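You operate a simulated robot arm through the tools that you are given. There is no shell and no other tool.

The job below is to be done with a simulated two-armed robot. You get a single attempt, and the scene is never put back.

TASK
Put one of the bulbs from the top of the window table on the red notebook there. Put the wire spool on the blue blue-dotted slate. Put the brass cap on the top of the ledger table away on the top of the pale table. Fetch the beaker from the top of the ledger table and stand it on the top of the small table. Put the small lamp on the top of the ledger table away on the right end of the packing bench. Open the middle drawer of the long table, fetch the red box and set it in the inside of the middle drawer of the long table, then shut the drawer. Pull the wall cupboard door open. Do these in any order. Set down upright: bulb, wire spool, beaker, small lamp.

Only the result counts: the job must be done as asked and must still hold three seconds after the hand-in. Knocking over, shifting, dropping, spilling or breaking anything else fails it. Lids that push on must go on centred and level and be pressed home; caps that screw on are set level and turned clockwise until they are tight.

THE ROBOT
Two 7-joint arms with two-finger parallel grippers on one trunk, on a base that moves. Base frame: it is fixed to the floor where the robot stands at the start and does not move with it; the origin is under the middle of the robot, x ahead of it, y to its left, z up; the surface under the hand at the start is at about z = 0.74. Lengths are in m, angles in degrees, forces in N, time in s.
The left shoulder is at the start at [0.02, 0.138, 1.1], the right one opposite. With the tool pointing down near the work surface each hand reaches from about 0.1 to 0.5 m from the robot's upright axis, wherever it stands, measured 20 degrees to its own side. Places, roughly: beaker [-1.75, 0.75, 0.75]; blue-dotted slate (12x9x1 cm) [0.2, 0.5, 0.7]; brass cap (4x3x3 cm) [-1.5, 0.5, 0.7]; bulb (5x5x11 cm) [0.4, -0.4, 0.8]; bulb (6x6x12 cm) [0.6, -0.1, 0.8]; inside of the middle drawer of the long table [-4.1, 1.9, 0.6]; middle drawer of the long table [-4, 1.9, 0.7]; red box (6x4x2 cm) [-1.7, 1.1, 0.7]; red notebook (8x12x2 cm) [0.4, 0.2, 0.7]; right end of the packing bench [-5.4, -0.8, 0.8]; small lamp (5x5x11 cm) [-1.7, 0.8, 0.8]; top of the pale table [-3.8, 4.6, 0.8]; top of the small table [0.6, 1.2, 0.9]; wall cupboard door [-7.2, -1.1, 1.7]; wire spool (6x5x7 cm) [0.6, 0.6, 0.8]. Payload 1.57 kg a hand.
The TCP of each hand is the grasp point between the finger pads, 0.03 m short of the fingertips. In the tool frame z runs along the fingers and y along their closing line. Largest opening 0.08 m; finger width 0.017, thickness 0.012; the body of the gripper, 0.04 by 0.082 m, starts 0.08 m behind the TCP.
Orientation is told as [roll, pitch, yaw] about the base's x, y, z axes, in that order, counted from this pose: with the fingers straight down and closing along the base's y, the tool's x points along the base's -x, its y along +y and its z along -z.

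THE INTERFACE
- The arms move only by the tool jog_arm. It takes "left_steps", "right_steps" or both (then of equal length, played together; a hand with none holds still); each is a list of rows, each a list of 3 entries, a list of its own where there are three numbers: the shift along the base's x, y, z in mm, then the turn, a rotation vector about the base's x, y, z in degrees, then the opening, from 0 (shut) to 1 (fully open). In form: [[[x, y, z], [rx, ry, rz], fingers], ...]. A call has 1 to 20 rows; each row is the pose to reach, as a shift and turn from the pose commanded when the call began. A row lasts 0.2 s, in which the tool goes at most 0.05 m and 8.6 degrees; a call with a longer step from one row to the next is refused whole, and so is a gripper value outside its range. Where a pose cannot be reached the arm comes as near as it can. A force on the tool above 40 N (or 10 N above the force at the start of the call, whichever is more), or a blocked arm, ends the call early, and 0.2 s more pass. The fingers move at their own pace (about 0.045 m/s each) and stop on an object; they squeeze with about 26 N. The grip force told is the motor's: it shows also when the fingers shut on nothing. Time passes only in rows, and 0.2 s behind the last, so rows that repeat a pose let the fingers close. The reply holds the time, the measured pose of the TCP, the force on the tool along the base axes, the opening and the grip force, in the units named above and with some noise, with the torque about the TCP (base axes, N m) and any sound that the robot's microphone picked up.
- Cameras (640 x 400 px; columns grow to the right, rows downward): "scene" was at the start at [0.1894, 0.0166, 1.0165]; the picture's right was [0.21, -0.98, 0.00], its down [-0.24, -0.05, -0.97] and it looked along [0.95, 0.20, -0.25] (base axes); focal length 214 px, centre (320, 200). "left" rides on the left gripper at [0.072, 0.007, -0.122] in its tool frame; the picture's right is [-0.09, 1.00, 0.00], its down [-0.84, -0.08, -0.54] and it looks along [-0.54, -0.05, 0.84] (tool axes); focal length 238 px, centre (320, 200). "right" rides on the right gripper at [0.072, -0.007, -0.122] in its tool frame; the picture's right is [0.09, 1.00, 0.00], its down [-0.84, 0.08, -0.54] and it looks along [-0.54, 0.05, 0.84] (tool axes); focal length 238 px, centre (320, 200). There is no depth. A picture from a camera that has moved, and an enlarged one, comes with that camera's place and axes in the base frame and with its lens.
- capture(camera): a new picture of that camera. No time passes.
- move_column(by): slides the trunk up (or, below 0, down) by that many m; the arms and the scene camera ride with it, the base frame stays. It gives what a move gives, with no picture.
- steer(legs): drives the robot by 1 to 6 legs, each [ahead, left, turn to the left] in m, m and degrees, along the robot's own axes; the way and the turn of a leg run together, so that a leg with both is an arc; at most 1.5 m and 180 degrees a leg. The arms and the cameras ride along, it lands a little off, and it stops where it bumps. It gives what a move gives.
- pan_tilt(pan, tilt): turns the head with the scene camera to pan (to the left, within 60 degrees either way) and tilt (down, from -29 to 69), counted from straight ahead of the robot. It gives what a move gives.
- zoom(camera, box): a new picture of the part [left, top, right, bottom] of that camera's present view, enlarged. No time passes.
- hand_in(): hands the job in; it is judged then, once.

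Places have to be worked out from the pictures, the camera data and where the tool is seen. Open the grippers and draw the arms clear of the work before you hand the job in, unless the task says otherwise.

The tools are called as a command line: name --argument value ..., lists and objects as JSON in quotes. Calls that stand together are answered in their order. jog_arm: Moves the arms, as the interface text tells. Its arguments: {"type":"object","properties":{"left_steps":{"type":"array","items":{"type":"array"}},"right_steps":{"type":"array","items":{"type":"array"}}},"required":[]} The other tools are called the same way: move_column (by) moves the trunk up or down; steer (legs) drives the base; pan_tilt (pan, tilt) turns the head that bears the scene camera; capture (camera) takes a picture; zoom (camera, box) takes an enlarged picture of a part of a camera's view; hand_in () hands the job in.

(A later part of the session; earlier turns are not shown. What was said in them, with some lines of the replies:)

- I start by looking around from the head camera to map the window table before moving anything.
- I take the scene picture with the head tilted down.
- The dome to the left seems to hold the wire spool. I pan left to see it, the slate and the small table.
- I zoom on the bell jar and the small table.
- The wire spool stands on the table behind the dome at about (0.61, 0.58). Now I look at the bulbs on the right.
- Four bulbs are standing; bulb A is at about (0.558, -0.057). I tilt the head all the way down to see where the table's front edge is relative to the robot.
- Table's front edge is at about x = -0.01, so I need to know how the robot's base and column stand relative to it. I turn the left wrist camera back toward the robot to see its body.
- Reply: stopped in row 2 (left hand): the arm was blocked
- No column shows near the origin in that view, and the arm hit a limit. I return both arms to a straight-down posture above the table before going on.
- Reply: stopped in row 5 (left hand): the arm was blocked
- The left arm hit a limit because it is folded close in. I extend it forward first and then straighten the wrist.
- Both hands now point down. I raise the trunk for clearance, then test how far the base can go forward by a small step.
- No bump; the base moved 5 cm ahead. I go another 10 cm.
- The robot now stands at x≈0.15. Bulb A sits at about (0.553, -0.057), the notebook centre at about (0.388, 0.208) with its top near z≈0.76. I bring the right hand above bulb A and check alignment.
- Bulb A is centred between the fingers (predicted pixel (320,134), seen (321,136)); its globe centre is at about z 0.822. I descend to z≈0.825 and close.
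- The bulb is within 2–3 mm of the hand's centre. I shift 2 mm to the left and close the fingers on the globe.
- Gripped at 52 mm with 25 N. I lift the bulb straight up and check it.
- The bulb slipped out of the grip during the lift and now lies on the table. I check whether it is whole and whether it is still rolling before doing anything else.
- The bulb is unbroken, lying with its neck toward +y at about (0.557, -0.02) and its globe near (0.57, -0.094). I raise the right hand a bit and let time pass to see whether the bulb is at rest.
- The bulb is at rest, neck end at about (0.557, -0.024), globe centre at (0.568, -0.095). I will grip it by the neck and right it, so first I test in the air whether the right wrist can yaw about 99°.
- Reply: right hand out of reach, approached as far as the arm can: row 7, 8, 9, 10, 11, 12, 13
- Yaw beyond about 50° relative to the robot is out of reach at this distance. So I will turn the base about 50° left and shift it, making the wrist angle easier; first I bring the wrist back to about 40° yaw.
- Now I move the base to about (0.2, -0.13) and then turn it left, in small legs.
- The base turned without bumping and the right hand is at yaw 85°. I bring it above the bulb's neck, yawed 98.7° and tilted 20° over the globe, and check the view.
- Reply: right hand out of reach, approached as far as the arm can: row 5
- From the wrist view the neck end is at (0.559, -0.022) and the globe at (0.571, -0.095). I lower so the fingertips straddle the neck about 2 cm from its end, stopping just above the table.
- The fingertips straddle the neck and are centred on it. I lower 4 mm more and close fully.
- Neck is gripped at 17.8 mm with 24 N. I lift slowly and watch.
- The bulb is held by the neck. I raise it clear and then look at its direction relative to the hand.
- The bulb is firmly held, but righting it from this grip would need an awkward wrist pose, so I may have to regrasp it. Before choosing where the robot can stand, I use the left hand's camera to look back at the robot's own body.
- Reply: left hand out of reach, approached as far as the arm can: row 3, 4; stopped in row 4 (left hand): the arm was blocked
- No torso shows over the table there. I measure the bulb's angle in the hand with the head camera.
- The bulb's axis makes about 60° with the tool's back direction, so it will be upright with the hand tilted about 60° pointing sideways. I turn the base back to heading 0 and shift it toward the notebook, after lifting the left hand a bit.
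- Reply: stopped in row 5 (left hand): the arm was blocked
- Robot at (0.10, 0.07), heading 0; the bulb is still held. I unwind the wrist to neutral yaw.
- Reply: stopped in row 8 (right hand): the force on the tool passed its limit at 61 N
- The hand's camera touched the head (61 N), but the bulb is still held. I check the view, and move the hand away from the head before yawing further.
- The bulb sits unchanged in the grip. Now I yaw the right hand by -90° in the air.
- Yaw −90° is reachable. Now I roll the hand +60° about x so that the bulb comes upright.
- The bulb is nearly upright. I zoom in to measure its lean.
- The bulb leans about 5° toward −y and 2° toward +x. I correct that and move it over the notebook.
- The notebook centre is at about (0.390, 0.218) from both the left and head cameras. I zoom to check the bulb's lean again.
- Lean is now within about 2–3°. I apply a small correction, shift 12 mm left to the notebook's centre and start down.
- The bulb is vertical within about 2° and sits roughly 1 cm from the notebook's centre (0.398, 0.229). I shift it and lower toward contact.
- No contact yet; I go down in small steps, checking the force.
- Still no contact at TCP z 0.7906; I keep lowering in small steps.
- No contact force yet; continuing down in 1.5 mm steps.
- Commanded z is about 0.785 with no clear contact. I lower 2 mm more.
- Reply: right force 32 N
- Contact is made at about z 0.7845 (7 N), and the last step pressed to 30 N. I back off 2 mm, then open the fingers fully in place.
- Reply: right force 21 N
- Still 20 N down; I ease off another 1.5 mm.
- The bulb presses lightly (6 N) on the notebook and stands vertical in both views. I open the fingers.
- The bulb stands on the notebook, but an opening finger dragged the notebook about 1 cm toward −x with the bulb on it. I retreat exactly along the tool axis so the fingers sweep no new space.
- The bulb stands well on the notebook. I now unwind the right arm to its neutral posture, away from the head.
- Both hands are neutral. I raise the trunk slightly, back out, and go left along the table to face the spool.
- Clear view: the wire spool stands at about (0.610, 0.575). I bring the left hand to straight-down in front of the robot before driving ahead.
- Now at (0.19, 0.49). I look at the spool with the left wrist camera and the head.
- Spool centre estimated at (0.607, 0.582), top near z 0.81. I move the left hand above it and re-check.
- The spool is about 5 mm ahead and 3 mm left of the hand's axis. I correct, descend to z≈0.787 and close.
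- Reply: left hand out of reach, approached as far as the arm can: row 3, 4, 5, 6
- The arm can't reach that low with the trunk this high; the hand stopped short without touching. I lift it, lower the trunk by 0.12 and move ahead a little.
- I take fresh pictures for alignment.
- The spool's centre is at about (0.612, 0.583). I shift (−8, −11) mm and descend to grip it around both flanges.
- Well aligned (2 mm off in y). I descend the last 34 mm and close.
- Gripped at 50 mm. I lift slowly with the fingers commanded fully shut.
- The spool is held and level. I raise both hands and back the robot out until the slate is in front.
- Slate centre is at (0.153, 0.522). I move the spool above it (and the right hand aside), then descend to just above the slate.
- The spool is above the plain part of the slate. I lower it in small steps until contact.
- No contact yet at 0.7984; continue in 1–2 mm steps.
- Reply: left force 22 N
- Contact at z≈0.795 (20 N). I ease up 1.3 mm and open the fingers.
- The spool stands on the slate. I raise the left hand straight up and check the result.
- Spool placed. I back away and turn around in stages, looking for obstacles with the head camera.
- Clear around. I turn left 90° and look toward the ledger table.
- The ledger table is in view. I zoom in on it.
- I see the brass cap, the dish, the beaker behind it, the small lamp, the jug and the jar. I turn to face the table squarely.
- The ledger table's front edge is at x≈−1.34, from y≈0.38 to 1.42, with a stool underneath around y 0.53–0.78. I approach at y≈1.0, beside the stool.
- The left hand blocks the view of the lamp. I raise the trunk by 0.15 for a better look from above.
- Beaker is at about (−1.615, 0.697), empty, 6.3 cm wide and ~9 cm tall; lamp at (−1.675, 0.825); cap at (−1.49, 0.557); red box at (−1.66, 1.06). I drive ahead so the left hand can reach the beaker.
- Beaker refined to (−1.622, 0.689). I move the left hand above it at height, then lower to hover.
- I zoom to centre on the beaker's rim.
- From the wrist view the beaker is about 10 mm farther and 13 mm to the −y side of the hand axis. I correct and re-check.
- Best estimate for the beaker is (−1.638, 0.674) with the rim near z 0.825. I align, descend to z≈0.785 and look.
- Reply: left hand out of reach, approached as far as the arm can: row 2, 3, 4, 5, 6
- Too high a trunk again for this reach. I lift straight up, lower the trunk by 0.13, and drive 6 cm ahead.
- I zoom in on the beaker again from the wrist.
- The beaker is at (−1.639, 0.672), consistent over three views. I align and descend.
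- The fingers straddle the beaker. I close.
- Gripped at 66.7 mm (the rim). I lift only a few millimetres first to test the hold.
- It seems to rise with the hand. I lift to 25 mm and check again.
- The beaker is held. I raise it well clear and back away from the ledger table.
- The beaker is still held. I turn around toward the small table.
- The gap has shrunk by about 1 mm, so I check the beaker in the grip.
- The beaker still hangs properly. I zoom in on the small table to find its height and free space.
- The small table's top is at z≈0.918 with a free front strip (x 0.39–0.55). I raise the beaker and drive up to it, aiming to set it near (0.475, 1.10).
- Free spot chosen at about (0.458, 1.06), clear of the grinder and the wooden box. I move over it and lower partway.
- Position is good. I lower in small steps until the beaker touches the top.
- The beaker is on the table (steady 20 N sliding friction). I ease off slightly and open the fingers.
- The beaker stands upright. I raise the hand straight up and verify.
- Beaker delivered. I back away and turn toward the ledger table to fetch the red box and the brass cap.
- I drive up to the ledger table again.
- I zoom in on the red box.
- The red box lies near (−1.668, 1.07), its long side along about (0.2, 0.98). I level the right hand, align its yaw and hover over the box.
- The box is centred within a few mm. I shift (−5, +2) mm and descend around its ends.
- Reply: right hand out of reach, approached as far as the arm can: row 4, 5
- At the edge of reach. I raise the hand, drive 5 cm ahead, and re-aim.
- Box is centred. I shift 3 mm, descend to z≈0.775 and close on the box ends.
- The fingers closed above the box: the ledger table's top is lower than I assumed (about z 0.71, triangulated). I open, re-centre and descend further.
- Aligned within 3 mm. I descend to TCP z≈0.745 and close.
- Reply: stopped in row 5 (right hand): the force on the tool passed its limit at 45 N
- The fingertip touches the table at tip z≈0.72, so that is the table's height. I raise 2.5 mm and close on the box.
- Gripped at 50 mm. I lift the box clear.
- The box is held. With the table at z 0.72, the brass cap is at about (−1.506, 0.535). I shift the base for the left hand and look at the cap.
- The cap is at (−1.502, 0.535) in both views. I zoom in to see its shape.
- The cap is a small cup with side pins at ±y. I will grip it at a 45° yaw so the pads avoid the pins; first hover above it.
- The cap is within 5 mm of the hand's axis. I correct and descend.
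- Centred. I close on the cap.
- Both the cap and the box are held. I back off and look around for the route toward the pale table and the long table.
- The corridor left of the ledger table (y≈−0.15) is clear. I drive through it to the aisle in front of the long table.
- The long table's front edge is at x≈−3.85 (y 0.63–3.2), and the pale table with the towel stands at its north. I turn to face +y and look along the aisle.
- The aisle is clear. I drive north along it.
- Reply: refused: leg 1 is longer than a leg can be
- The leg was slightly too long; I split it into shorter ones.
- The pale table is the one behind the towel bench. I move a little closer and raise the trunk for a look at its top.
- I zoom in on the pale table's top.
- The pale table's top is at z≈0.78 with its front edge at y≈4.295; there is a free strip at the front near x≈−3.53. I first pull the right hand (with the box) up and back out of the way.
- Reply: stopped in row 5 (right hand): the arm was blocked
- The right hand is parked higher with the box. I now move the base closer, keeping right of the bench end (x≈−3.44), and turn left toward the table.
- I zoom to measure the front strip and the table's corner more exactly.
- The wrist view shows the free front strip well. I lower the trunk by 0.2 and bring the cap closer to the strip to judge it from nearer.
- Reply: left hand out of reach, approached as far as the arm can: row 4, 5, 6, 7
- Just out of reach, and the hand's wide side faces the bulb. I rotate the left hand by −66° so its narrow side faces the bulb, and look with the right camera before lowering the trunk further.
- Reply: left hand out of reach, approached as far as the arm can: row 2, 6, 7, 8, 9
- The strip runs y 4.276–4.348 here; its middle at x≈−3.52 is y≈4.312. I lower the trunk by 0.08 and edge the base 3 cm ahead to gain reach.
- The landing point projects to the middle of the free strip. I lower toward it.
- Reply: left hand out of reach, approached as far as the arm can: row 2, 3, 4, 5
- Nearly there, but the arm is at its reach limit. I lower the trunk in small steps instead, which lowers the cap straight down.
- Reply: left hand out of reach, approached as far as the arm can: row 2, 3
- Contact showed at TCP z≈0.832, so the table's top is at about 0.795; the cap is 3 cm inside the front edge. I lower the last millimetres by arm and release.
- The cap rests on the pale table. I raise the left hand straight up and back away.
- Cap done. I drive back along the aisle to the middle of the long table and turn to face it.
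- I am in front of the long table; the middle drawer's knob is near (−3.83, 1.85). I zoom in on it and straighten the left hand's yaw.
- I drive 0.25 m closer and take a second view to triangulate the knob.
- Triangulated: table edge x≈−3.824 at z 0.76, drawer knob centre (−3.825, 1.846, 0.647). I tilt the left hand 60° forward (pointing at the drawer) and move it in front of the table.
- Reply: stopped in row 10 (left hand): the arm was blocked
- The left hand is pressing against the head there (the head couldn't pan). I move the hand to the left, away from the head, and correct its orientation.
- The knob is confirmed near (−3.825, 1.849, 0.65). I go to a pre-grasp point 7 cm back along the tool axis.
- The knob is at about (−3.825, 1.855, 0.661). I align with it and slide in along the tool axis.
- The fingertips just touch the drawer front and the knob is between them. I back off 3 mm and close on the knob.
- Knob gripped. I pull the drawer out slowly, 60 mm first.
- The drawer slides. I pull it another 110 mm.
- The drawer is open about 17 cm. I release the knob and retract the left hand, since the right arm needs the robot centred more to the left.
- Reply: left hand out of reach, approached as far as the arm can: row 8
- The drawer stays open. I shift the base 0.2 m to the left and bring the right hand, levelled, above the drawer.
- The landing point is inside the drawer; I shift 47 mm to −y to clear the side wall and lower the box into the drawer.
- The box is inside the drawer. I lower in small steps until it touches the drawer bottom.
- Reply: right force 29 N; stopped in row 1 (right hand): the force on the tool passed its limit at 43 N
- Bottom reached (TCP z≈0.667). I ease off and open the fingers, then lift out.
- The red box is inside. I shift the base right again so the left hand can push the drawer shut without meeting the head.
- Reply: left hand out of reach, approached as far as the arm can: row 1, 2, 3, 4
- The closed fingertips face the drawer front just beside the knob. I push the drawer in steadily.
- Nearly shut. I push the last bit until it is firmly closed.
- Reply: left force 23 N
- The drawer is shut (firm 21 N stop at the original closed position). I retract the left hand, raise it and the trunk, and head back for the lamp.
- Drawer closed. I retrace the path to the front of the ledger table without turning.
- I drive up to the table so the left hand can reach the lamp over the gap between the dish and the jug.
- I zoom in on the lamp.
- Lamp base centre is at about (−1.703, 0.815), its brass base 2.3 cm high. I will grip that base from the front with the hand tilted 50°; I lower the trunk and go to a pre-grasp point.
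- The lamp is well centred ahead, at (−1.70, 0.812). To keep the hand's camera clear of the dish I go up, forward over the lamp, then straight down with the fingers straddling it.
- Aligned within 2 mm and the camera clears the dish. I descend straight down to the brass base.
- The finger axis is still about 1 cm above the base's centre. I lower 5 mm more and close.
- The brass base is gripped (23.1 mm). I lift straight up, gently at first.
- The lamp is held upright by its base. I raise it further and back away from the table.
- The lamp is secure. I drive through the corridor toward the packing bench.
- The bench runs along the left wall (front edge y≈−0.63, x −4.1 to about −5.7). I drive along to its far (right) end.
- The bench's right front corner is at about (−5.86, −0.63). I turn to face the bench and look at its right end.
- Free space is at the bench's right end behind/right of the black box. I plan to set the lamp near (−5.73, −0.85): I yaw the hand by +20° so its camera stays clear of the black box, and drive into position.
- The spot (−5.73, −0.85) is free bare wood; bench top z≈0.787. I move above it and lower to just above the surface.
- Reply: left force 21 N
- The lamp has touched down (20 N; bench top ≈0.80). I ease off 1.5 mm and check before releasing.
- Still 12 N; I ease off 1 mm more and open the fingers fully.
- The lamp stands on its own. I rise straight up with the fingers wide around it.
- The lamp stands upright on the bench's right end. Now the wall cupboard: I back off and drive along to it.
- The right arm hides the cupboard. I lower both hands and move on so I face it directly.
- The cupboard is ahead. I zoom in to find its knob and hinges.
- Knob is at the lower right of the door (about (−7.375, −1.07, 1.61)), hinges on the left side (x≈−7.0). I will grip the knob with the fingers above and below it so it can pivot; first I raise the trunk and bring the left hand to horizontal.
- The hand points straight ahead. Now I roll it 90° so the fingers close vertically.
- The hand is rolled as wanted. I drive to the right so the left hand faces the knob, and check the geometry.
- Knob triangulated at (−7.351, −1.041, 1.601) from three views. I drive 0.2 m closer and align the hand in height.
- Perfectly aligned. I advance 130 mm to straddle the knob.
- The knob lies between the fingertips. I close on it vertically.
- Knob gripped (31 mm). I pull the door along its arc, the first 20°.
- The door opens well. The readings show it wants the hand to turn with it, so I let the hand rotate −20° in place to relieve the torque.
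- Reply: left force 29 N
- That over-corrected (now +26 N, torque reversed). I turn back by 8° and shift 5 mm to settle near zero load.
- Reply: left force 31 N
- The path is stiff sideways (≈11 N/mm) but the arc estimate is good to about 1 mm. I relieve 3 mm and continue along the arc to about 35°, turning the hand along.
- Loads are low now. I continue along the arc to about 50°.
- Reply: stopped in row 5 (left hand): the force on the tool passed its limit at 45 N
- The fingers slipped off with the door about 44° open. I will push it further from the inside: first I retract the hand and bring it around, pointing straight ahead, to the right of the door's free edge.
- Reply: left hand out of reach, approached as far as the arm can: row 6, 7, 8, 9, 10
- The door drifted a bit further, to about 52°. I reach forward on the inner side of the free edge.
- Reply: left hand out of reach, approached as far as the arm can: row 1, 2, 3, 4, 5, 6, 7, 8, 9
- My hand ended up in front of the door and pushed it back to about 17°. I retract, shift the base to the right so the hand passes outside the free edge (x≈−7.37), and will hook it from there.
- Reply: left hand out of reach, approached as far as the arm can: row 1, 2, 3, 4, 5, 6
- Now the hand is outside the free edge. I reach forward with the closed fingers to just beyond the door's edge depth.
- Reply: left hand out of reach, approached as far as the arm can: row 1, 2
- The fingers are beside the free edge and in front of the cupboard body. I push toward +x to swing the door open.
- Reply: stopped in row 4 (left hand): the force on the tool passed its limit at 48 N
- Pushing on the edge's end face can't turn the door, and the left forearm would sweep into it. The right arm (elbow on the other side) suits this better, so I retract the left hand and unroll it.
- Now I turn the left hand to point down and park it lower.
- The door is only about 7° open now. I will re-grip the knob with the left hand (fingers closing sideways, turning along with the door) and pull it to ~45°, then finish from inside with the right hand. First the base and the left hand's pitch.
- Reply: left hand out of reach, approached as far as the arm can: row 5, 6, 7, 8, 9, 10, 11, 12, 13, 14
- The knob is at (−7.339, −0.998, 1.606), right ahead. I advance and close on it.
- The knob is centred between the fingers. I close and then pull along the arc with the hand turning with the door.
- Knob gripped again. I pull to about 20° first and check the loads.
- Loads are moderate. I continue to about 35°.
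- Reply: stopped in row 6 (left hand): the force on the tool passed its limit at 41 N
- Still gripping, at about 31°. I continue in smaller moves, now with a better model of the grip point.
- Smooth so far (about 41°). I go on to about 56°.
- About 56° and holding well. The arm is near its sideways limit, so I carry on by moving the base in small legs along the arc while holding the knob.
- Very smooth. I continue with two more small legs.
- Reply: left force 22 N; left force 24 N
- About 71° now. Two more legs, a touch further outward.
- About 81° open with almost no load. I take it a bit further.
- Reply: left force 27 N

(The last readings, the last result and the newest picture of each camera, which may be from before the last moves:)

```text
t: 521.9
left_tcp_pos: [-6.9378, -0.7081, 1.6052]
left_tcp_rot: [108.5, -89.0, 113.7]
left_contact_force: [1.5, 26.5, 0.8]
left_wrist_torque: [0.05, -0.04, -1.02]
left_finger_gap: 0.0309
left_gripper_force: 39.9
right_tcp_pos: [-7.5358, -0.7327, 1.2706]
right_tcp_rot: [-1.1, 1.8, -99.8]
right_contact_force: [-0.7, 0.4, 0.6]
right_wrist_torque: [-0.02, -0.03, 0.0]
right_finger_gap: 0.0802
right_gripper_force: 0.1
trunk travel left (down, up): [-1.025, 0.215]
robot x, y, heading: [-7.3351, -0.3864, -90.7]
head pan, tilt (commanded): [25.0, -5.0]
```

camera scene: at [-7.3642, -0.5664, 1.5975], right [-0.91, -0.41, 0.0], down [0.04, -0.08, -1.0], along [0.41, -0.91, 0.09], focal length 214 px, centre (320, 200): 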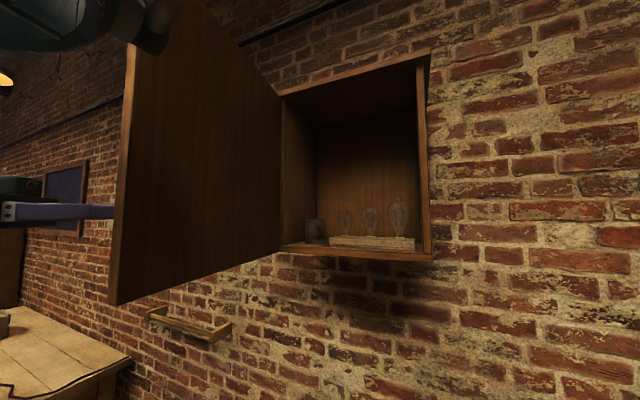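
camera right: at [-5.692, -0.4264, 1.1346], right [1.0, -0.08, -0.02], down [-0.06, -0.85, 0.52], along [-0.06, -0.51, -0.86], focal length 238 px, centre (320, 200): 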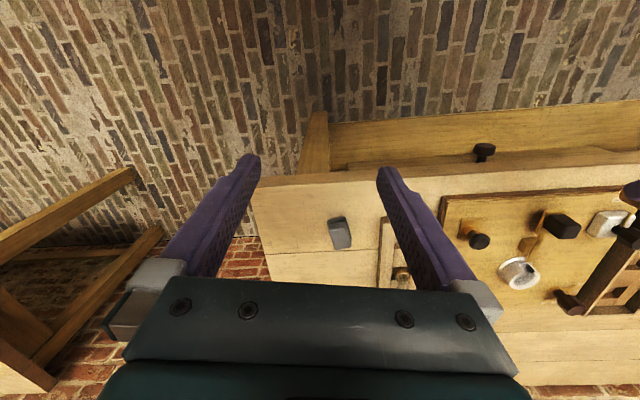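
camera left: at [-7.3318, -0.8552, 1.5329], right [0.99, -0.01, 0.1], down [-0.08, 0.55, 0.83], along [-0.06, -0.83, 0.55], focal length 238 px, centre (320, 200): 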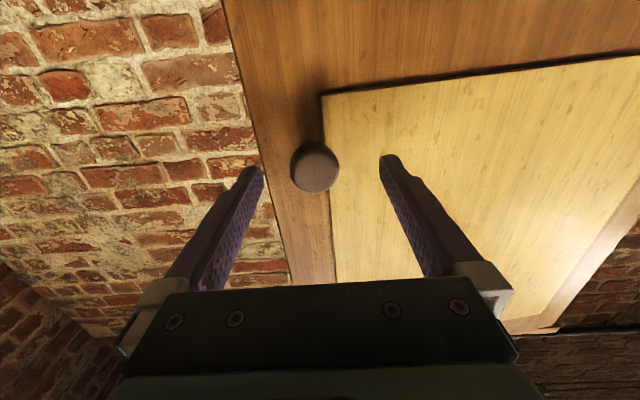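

The door stands about 90° open. I release with a small opening (so a finger doesn't push the door) and withdraw along the tool axis.

jog_arm --left_steps '[[[0, 0, 0], [0, 0, 0], 0.45], [[0, 0, 0], [0, 0, 0], 0.56], [[0, 0, 0], [0, 0, 0], 0.56], [[5, 4.5, 0], [0, 0, 0], 0.56], [[15, 13.5, 0], [0, 0, 0], 0.56], [[30, 27, 0], [0, 0, 0], 0.56], [[50, 45, 0], [0, 0, 0], 0.56], [[74, 67, 0], [0, 0, 0], 0.56], [[74, 67, 0], [0, 0, 0], 0.56]]'

capture --camera "scene"

capture --camera "left"

```text
t: 523.9
left_tcp_pos: [-6.8641, -0.6413, 1.6056]
left_tcp_rot: [110.7, -89.0, 111.6]
left_contact_force: [0.1, -0.1, 0.1]
left_wrist_torque: [-0.02, -0.01, 0.0]
left_finger_gap: 0.0447
left_gripper_force: 0.1
right_tcp_pos: [-7.5349, -0.7331, 1.2707]
right_tcp_rot: [-1.2, 1.7, -99.9]
right_contact_force: [0.0, 0.1, 0.6]
right_wrist_torque: [0.0, 0.0, 0.01]
right_finger_gap: 0.0802
right_gripper_force: 0.0
trunk travel left (down, up): [-1.025, 0.215]
robot x, y, heading: [-7.3347, -0.3846, -90.6]
head pan, tilt (commanded): [25.0, -5.0]
```

```text
taken
camera scene: at [-7.3022, -0.5679, 1.5975], right [-0.91, -0.41, 0.0], down [0.04, -0.08, -1.0], along [0.41, -0.91, 0.09], focal length 214 px, centre (320, 200)
```

scene: 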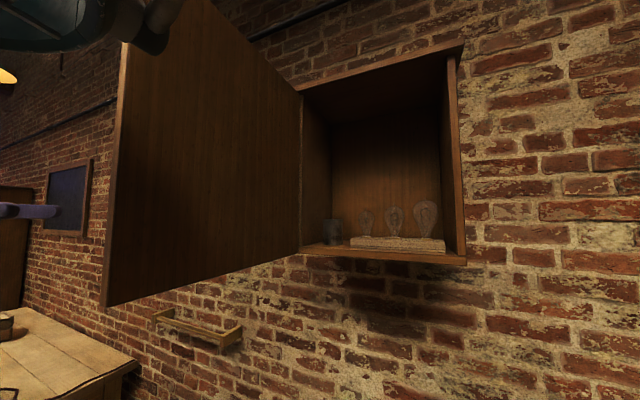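

```text
taken
camera left: at [-6.7699, -0.5655, 1.5333], right [0.67, -0.74, 0.11], down [0.34, 0.44, 0.83], along [-0.66, -0.52, 0.54], focal length 238 px, centre (320, 200)
```

left: 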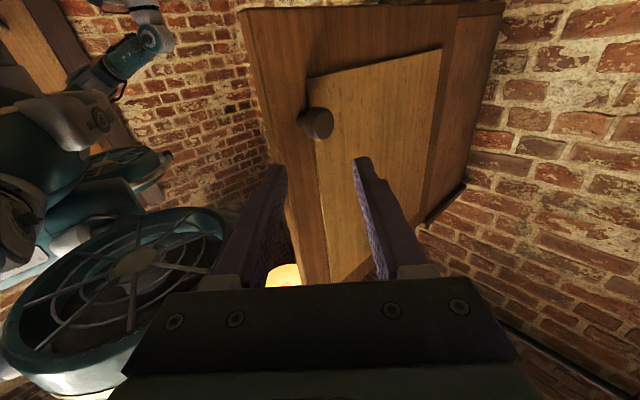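

The door is wide open and free of the hand. I back straight away from it and verify.

steer --legs '[[-0.5, 0, 0]]'

pan_tilt --pan 10 --tilt -5

capture --camera "scene"

```text
t: 526.9
left_tcp_pos: [-6.8574, -0.139, 1.6062]
left_tcp_rot: [110.5, -88.9, 111.9]
left_contact_force: [0.2, -0.2, 1.2]
left_wrist_torque: [0.0, 0.01, 0.0]
left_finger_gap: 0.0448
left_gripper_force: 0.0
right_tcp_pos: [-7.5294, -0.2321, 1.2714]
right_tcp_rot: [-1.1, 1.8, -99.8]
right_contact_force: [0.2, 0.8, -0.1]
right_wrist_torque: [0.01, -0.02, -0.05]
right_finger_gap: 0.0801
right_gripper_force: 0.1
trunk travel left (down, up): [-1.025, 0.215]
robot x, y, heading: [-7.3264, 0.1176, -90.8]
head pan, tilt (commanded): [25.0, -5.0]
```

```text
t: 527.6
left_tcp_pos: [-6.8569, -0.137, 1.6058]
left_tcp_rot: [110.6, -88.9, 111.7]
left_contact_force: [-0.7, 0.4, 0.7]
left_wrist_torque: [0.0, 0.0, -0.01]
left_finger_gap: 0.0449
left_gripper_force: 0.1
right_tcp_pos: [-7.5284, -0.2311, 1.2701]
right_tcp_rot: [-1.2, 1.7, -99.8]
right_contact_force: [0.4, -0.4, 0.4]
right_wrist_torque: [0.01, -0.02, 0.0]
right_finger_gap: 0.0801
right_gripper_force: 0.1
trunk travel left (down, up): [-1.025, 0.215]
robot x, y, heading: [-7.3296, 0.1137, -90.7]
head pan, tilt (commanded): [10.0, -5.0]
```

```text
taken
camera scene: at [-7.3183, -0.0719, 1.5975], right [-0.99, -0.16, 0.0], down [0.01, -0.09, -1.0], along [0.16, -0.98, 0.09], focal length 214 px, centre (320, 200)
```

scene: 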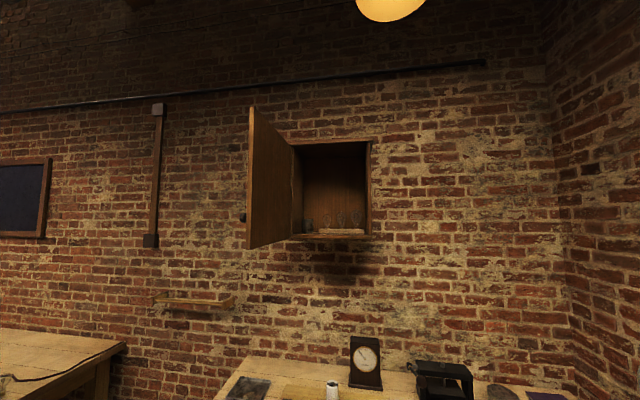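

The cupboard door is wide open. I look back toward the lamp on the bench to verify it.

pan_tilt --pan 55 --tilt 20

capture --camera "scene"

zoom --camera "scene" --box '[260, 100, 460, 240]'

```text
t: 528.7
left_tcp_pos: [-6.8579, -0.1374, 1.6056]
left_tcp_rot: [110.3, -88.9, 112.0]
left_contact_force: [-1.2, -0.5, 0.5]
left_wrist_torque: [-0.02, -0.02, 0.03]
left_finger_gap: 0.045
left_gripper_force: 0.0
right_tcp_pos: [-7.5292, -0.2314, 1.2707]
right_tcp_rot: [-1.1, 1.8, -99.8]
right_contact_force: [0.5, -0.7, -0.8]
right_wrist_torque: [0.0, 0.0, -0.02]
right_finger_gap: 0.0798
right_gripper_force: 0.0
trunk travel left (down, up): [-1.025, 0.215]
robot x, y, heading: [-7.3279, 0.1201, -90.5]
head pan, tilt (commanded): [55.0, 20.0]
```

```text
taken
camera scene: at [-7.2569, -0.0399, 1.5575], right [-0.58, -0.81, 0.0], down [-0.28, 0.2, -0.94], along [0.76, -0.55, -0.34], focal length 214 px, centre (320, 200)
```

scene: 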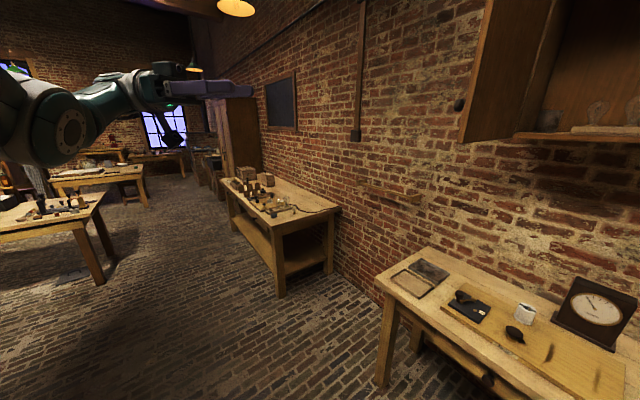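

```text
2.86 times, centred on (360, 170) of scene
camera zoom: at [-7.2569, -0.0399, 1.5575], right [-0.58, -0.81, 0.0], down [-0.28, 0.2, -0.94], along [0.76, -0.55, -0.34], focal length 613 px, centre (206, 286)
```

zoom: 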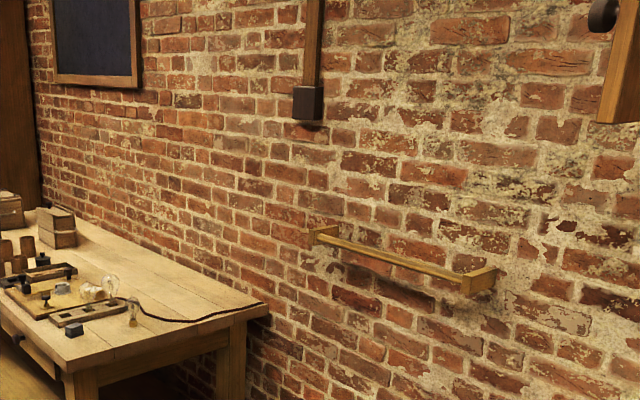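

The lamp stands at the right end of the bench, and all the other jobs were verified when done. I open the left gripper fully with both arms clear of everything.

jog_arm --left_steps '[[[0, 10, 0], [0, 0, 0], 0.8], [[0, 20, 0], [0, 0, 0], 1], [[0, 20, 0], [0, 0, 0], 1], [[0, 20, 0], [0, 0, 0], 1]]'

pan_tilt --pan 10 --tilt -5

capture --camera "scene"

```text
t: 529.7
left_tcp_pos: [-6.8578, -0.1176, 1.6062]
left_tcp_rot: [110.3, -88.9, 112.0]
left_contact_force: [0.0, -0.4, 0.1]
left_wrist_torque: [0.01, 0.02, -0.01]
left_finger_gap: 0.0801
left_gripper_force: 0.0
right_tcp_pos: [-7.5298, -0.2321, 1.2701]
right_tcp_rot: [-1.2, 1.6, -99.8]
right_contact_force: [0.0, 0.6, -0.2]
right_wrist_torque: [0.0, -0.02, 0.01]
right_finger_gap: 0.0799
right_gripper_force: 0.1
trunk travel left (down, up): [-1.025, 0.215]
robot x, y, heading: [-7.3308, 0.1177, -90.7]
head pan, tilt (commanded): [55.0, 20.0]
```

```text
t: 530.9
left_tcp_pos: [-6.8571, -0.118, 1.6053]
left_tcp_rot: [110.4, -88.9, 111.9]
left_contact_force: [0.5, 0.7, -0.4]
left_wrist_torque: [0.02, 0.0, 0.04]
left_finger_gap: 0.08
left_gripper_force: 0.1
right_tcp_pos: [-7.5299, -0.2311, 1.2699]
right_tcp_rot: [-1.1, 1.7, -99.9]
right_contact_force: [1.1, 0.2, 0.8]
right_wrist_torque: [-0.01, -0.05, -0.03]
right_finger_gap: 0.0801
right_gripper_force: 0.0
trunk travel left (down, up): [-1.025, 0.215]
robot x, y, heading: [-7.3293, 0.1139, -90.5]
head pan, tilt (commanded): [10.0, -5.0]
```

```text
taken
camera scene: at [-7.3182, -0.0719, 1.5975], right [-0.99, -0.16, 0.0], down [0.01, -0.09, -1.0], along [0.16, -0.98, 0.09], focal length 214 px, centre (320, 200)
```

scene: 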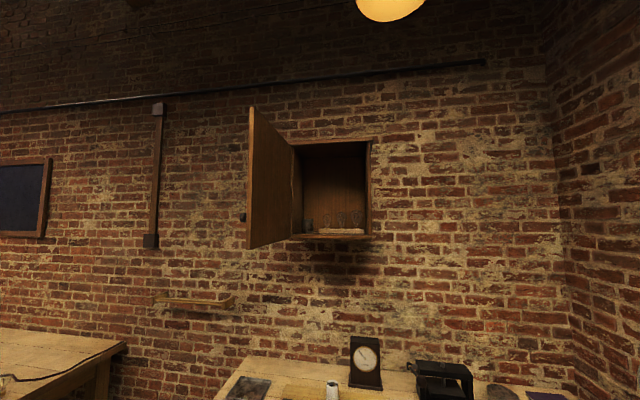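

The door stays open, both grippers are open and the arms are clear of all work. I hand the job in.

hand_in

```text
The job is handed in.
```

I did all seven tasks and handed the job in. Two mishaps with the bulb could count against it.

| Task | Result |
|---|---|
| Bulb on red notebook | Standing upright, close to the middle |
| Wire spool on blue-dotted slate | Standing upright on the plain part |
| Brass cap on pale table | About 3 cm in from the front edge |
| Beaker on small table | Standing upright in the free front strip |
| Small lamp on packing bench | Standing upright near the far right end |
| Red box in middle drawer | Inside, and the drawer is pushed fully shut |
| Wall cupboard door | Swung open about 90° and staying there |

- **Bulb dropped:** on my first try the bulb slipped out of the gripper and fell on its side on the window table. It looked unbroken. I picked the same bulb up by the neck and set it upright.
- **Notebook shifted:** when I let go of the bulb, a finger dragged the notebook about 1 cm with the bulb standing on it. I left it there rather than risk toppling the bulb.
- **Lamp position:** the lamp stands at about (-5.73, -0.85), close to the bench's edge. You gave the right end as roughly (-5.4, -0.8), so the spot is right only if that area reaches the edge.
- **Cupboard door:** I pushed it back towards closed once before getting it fully open. The right hand's camera also bumped the robot's own head early on. I saw no damage from either.

I saw each placed item in the camera pictures after setting it down. I did not go back to the window table, small table, pale table or drawer just before handing in.
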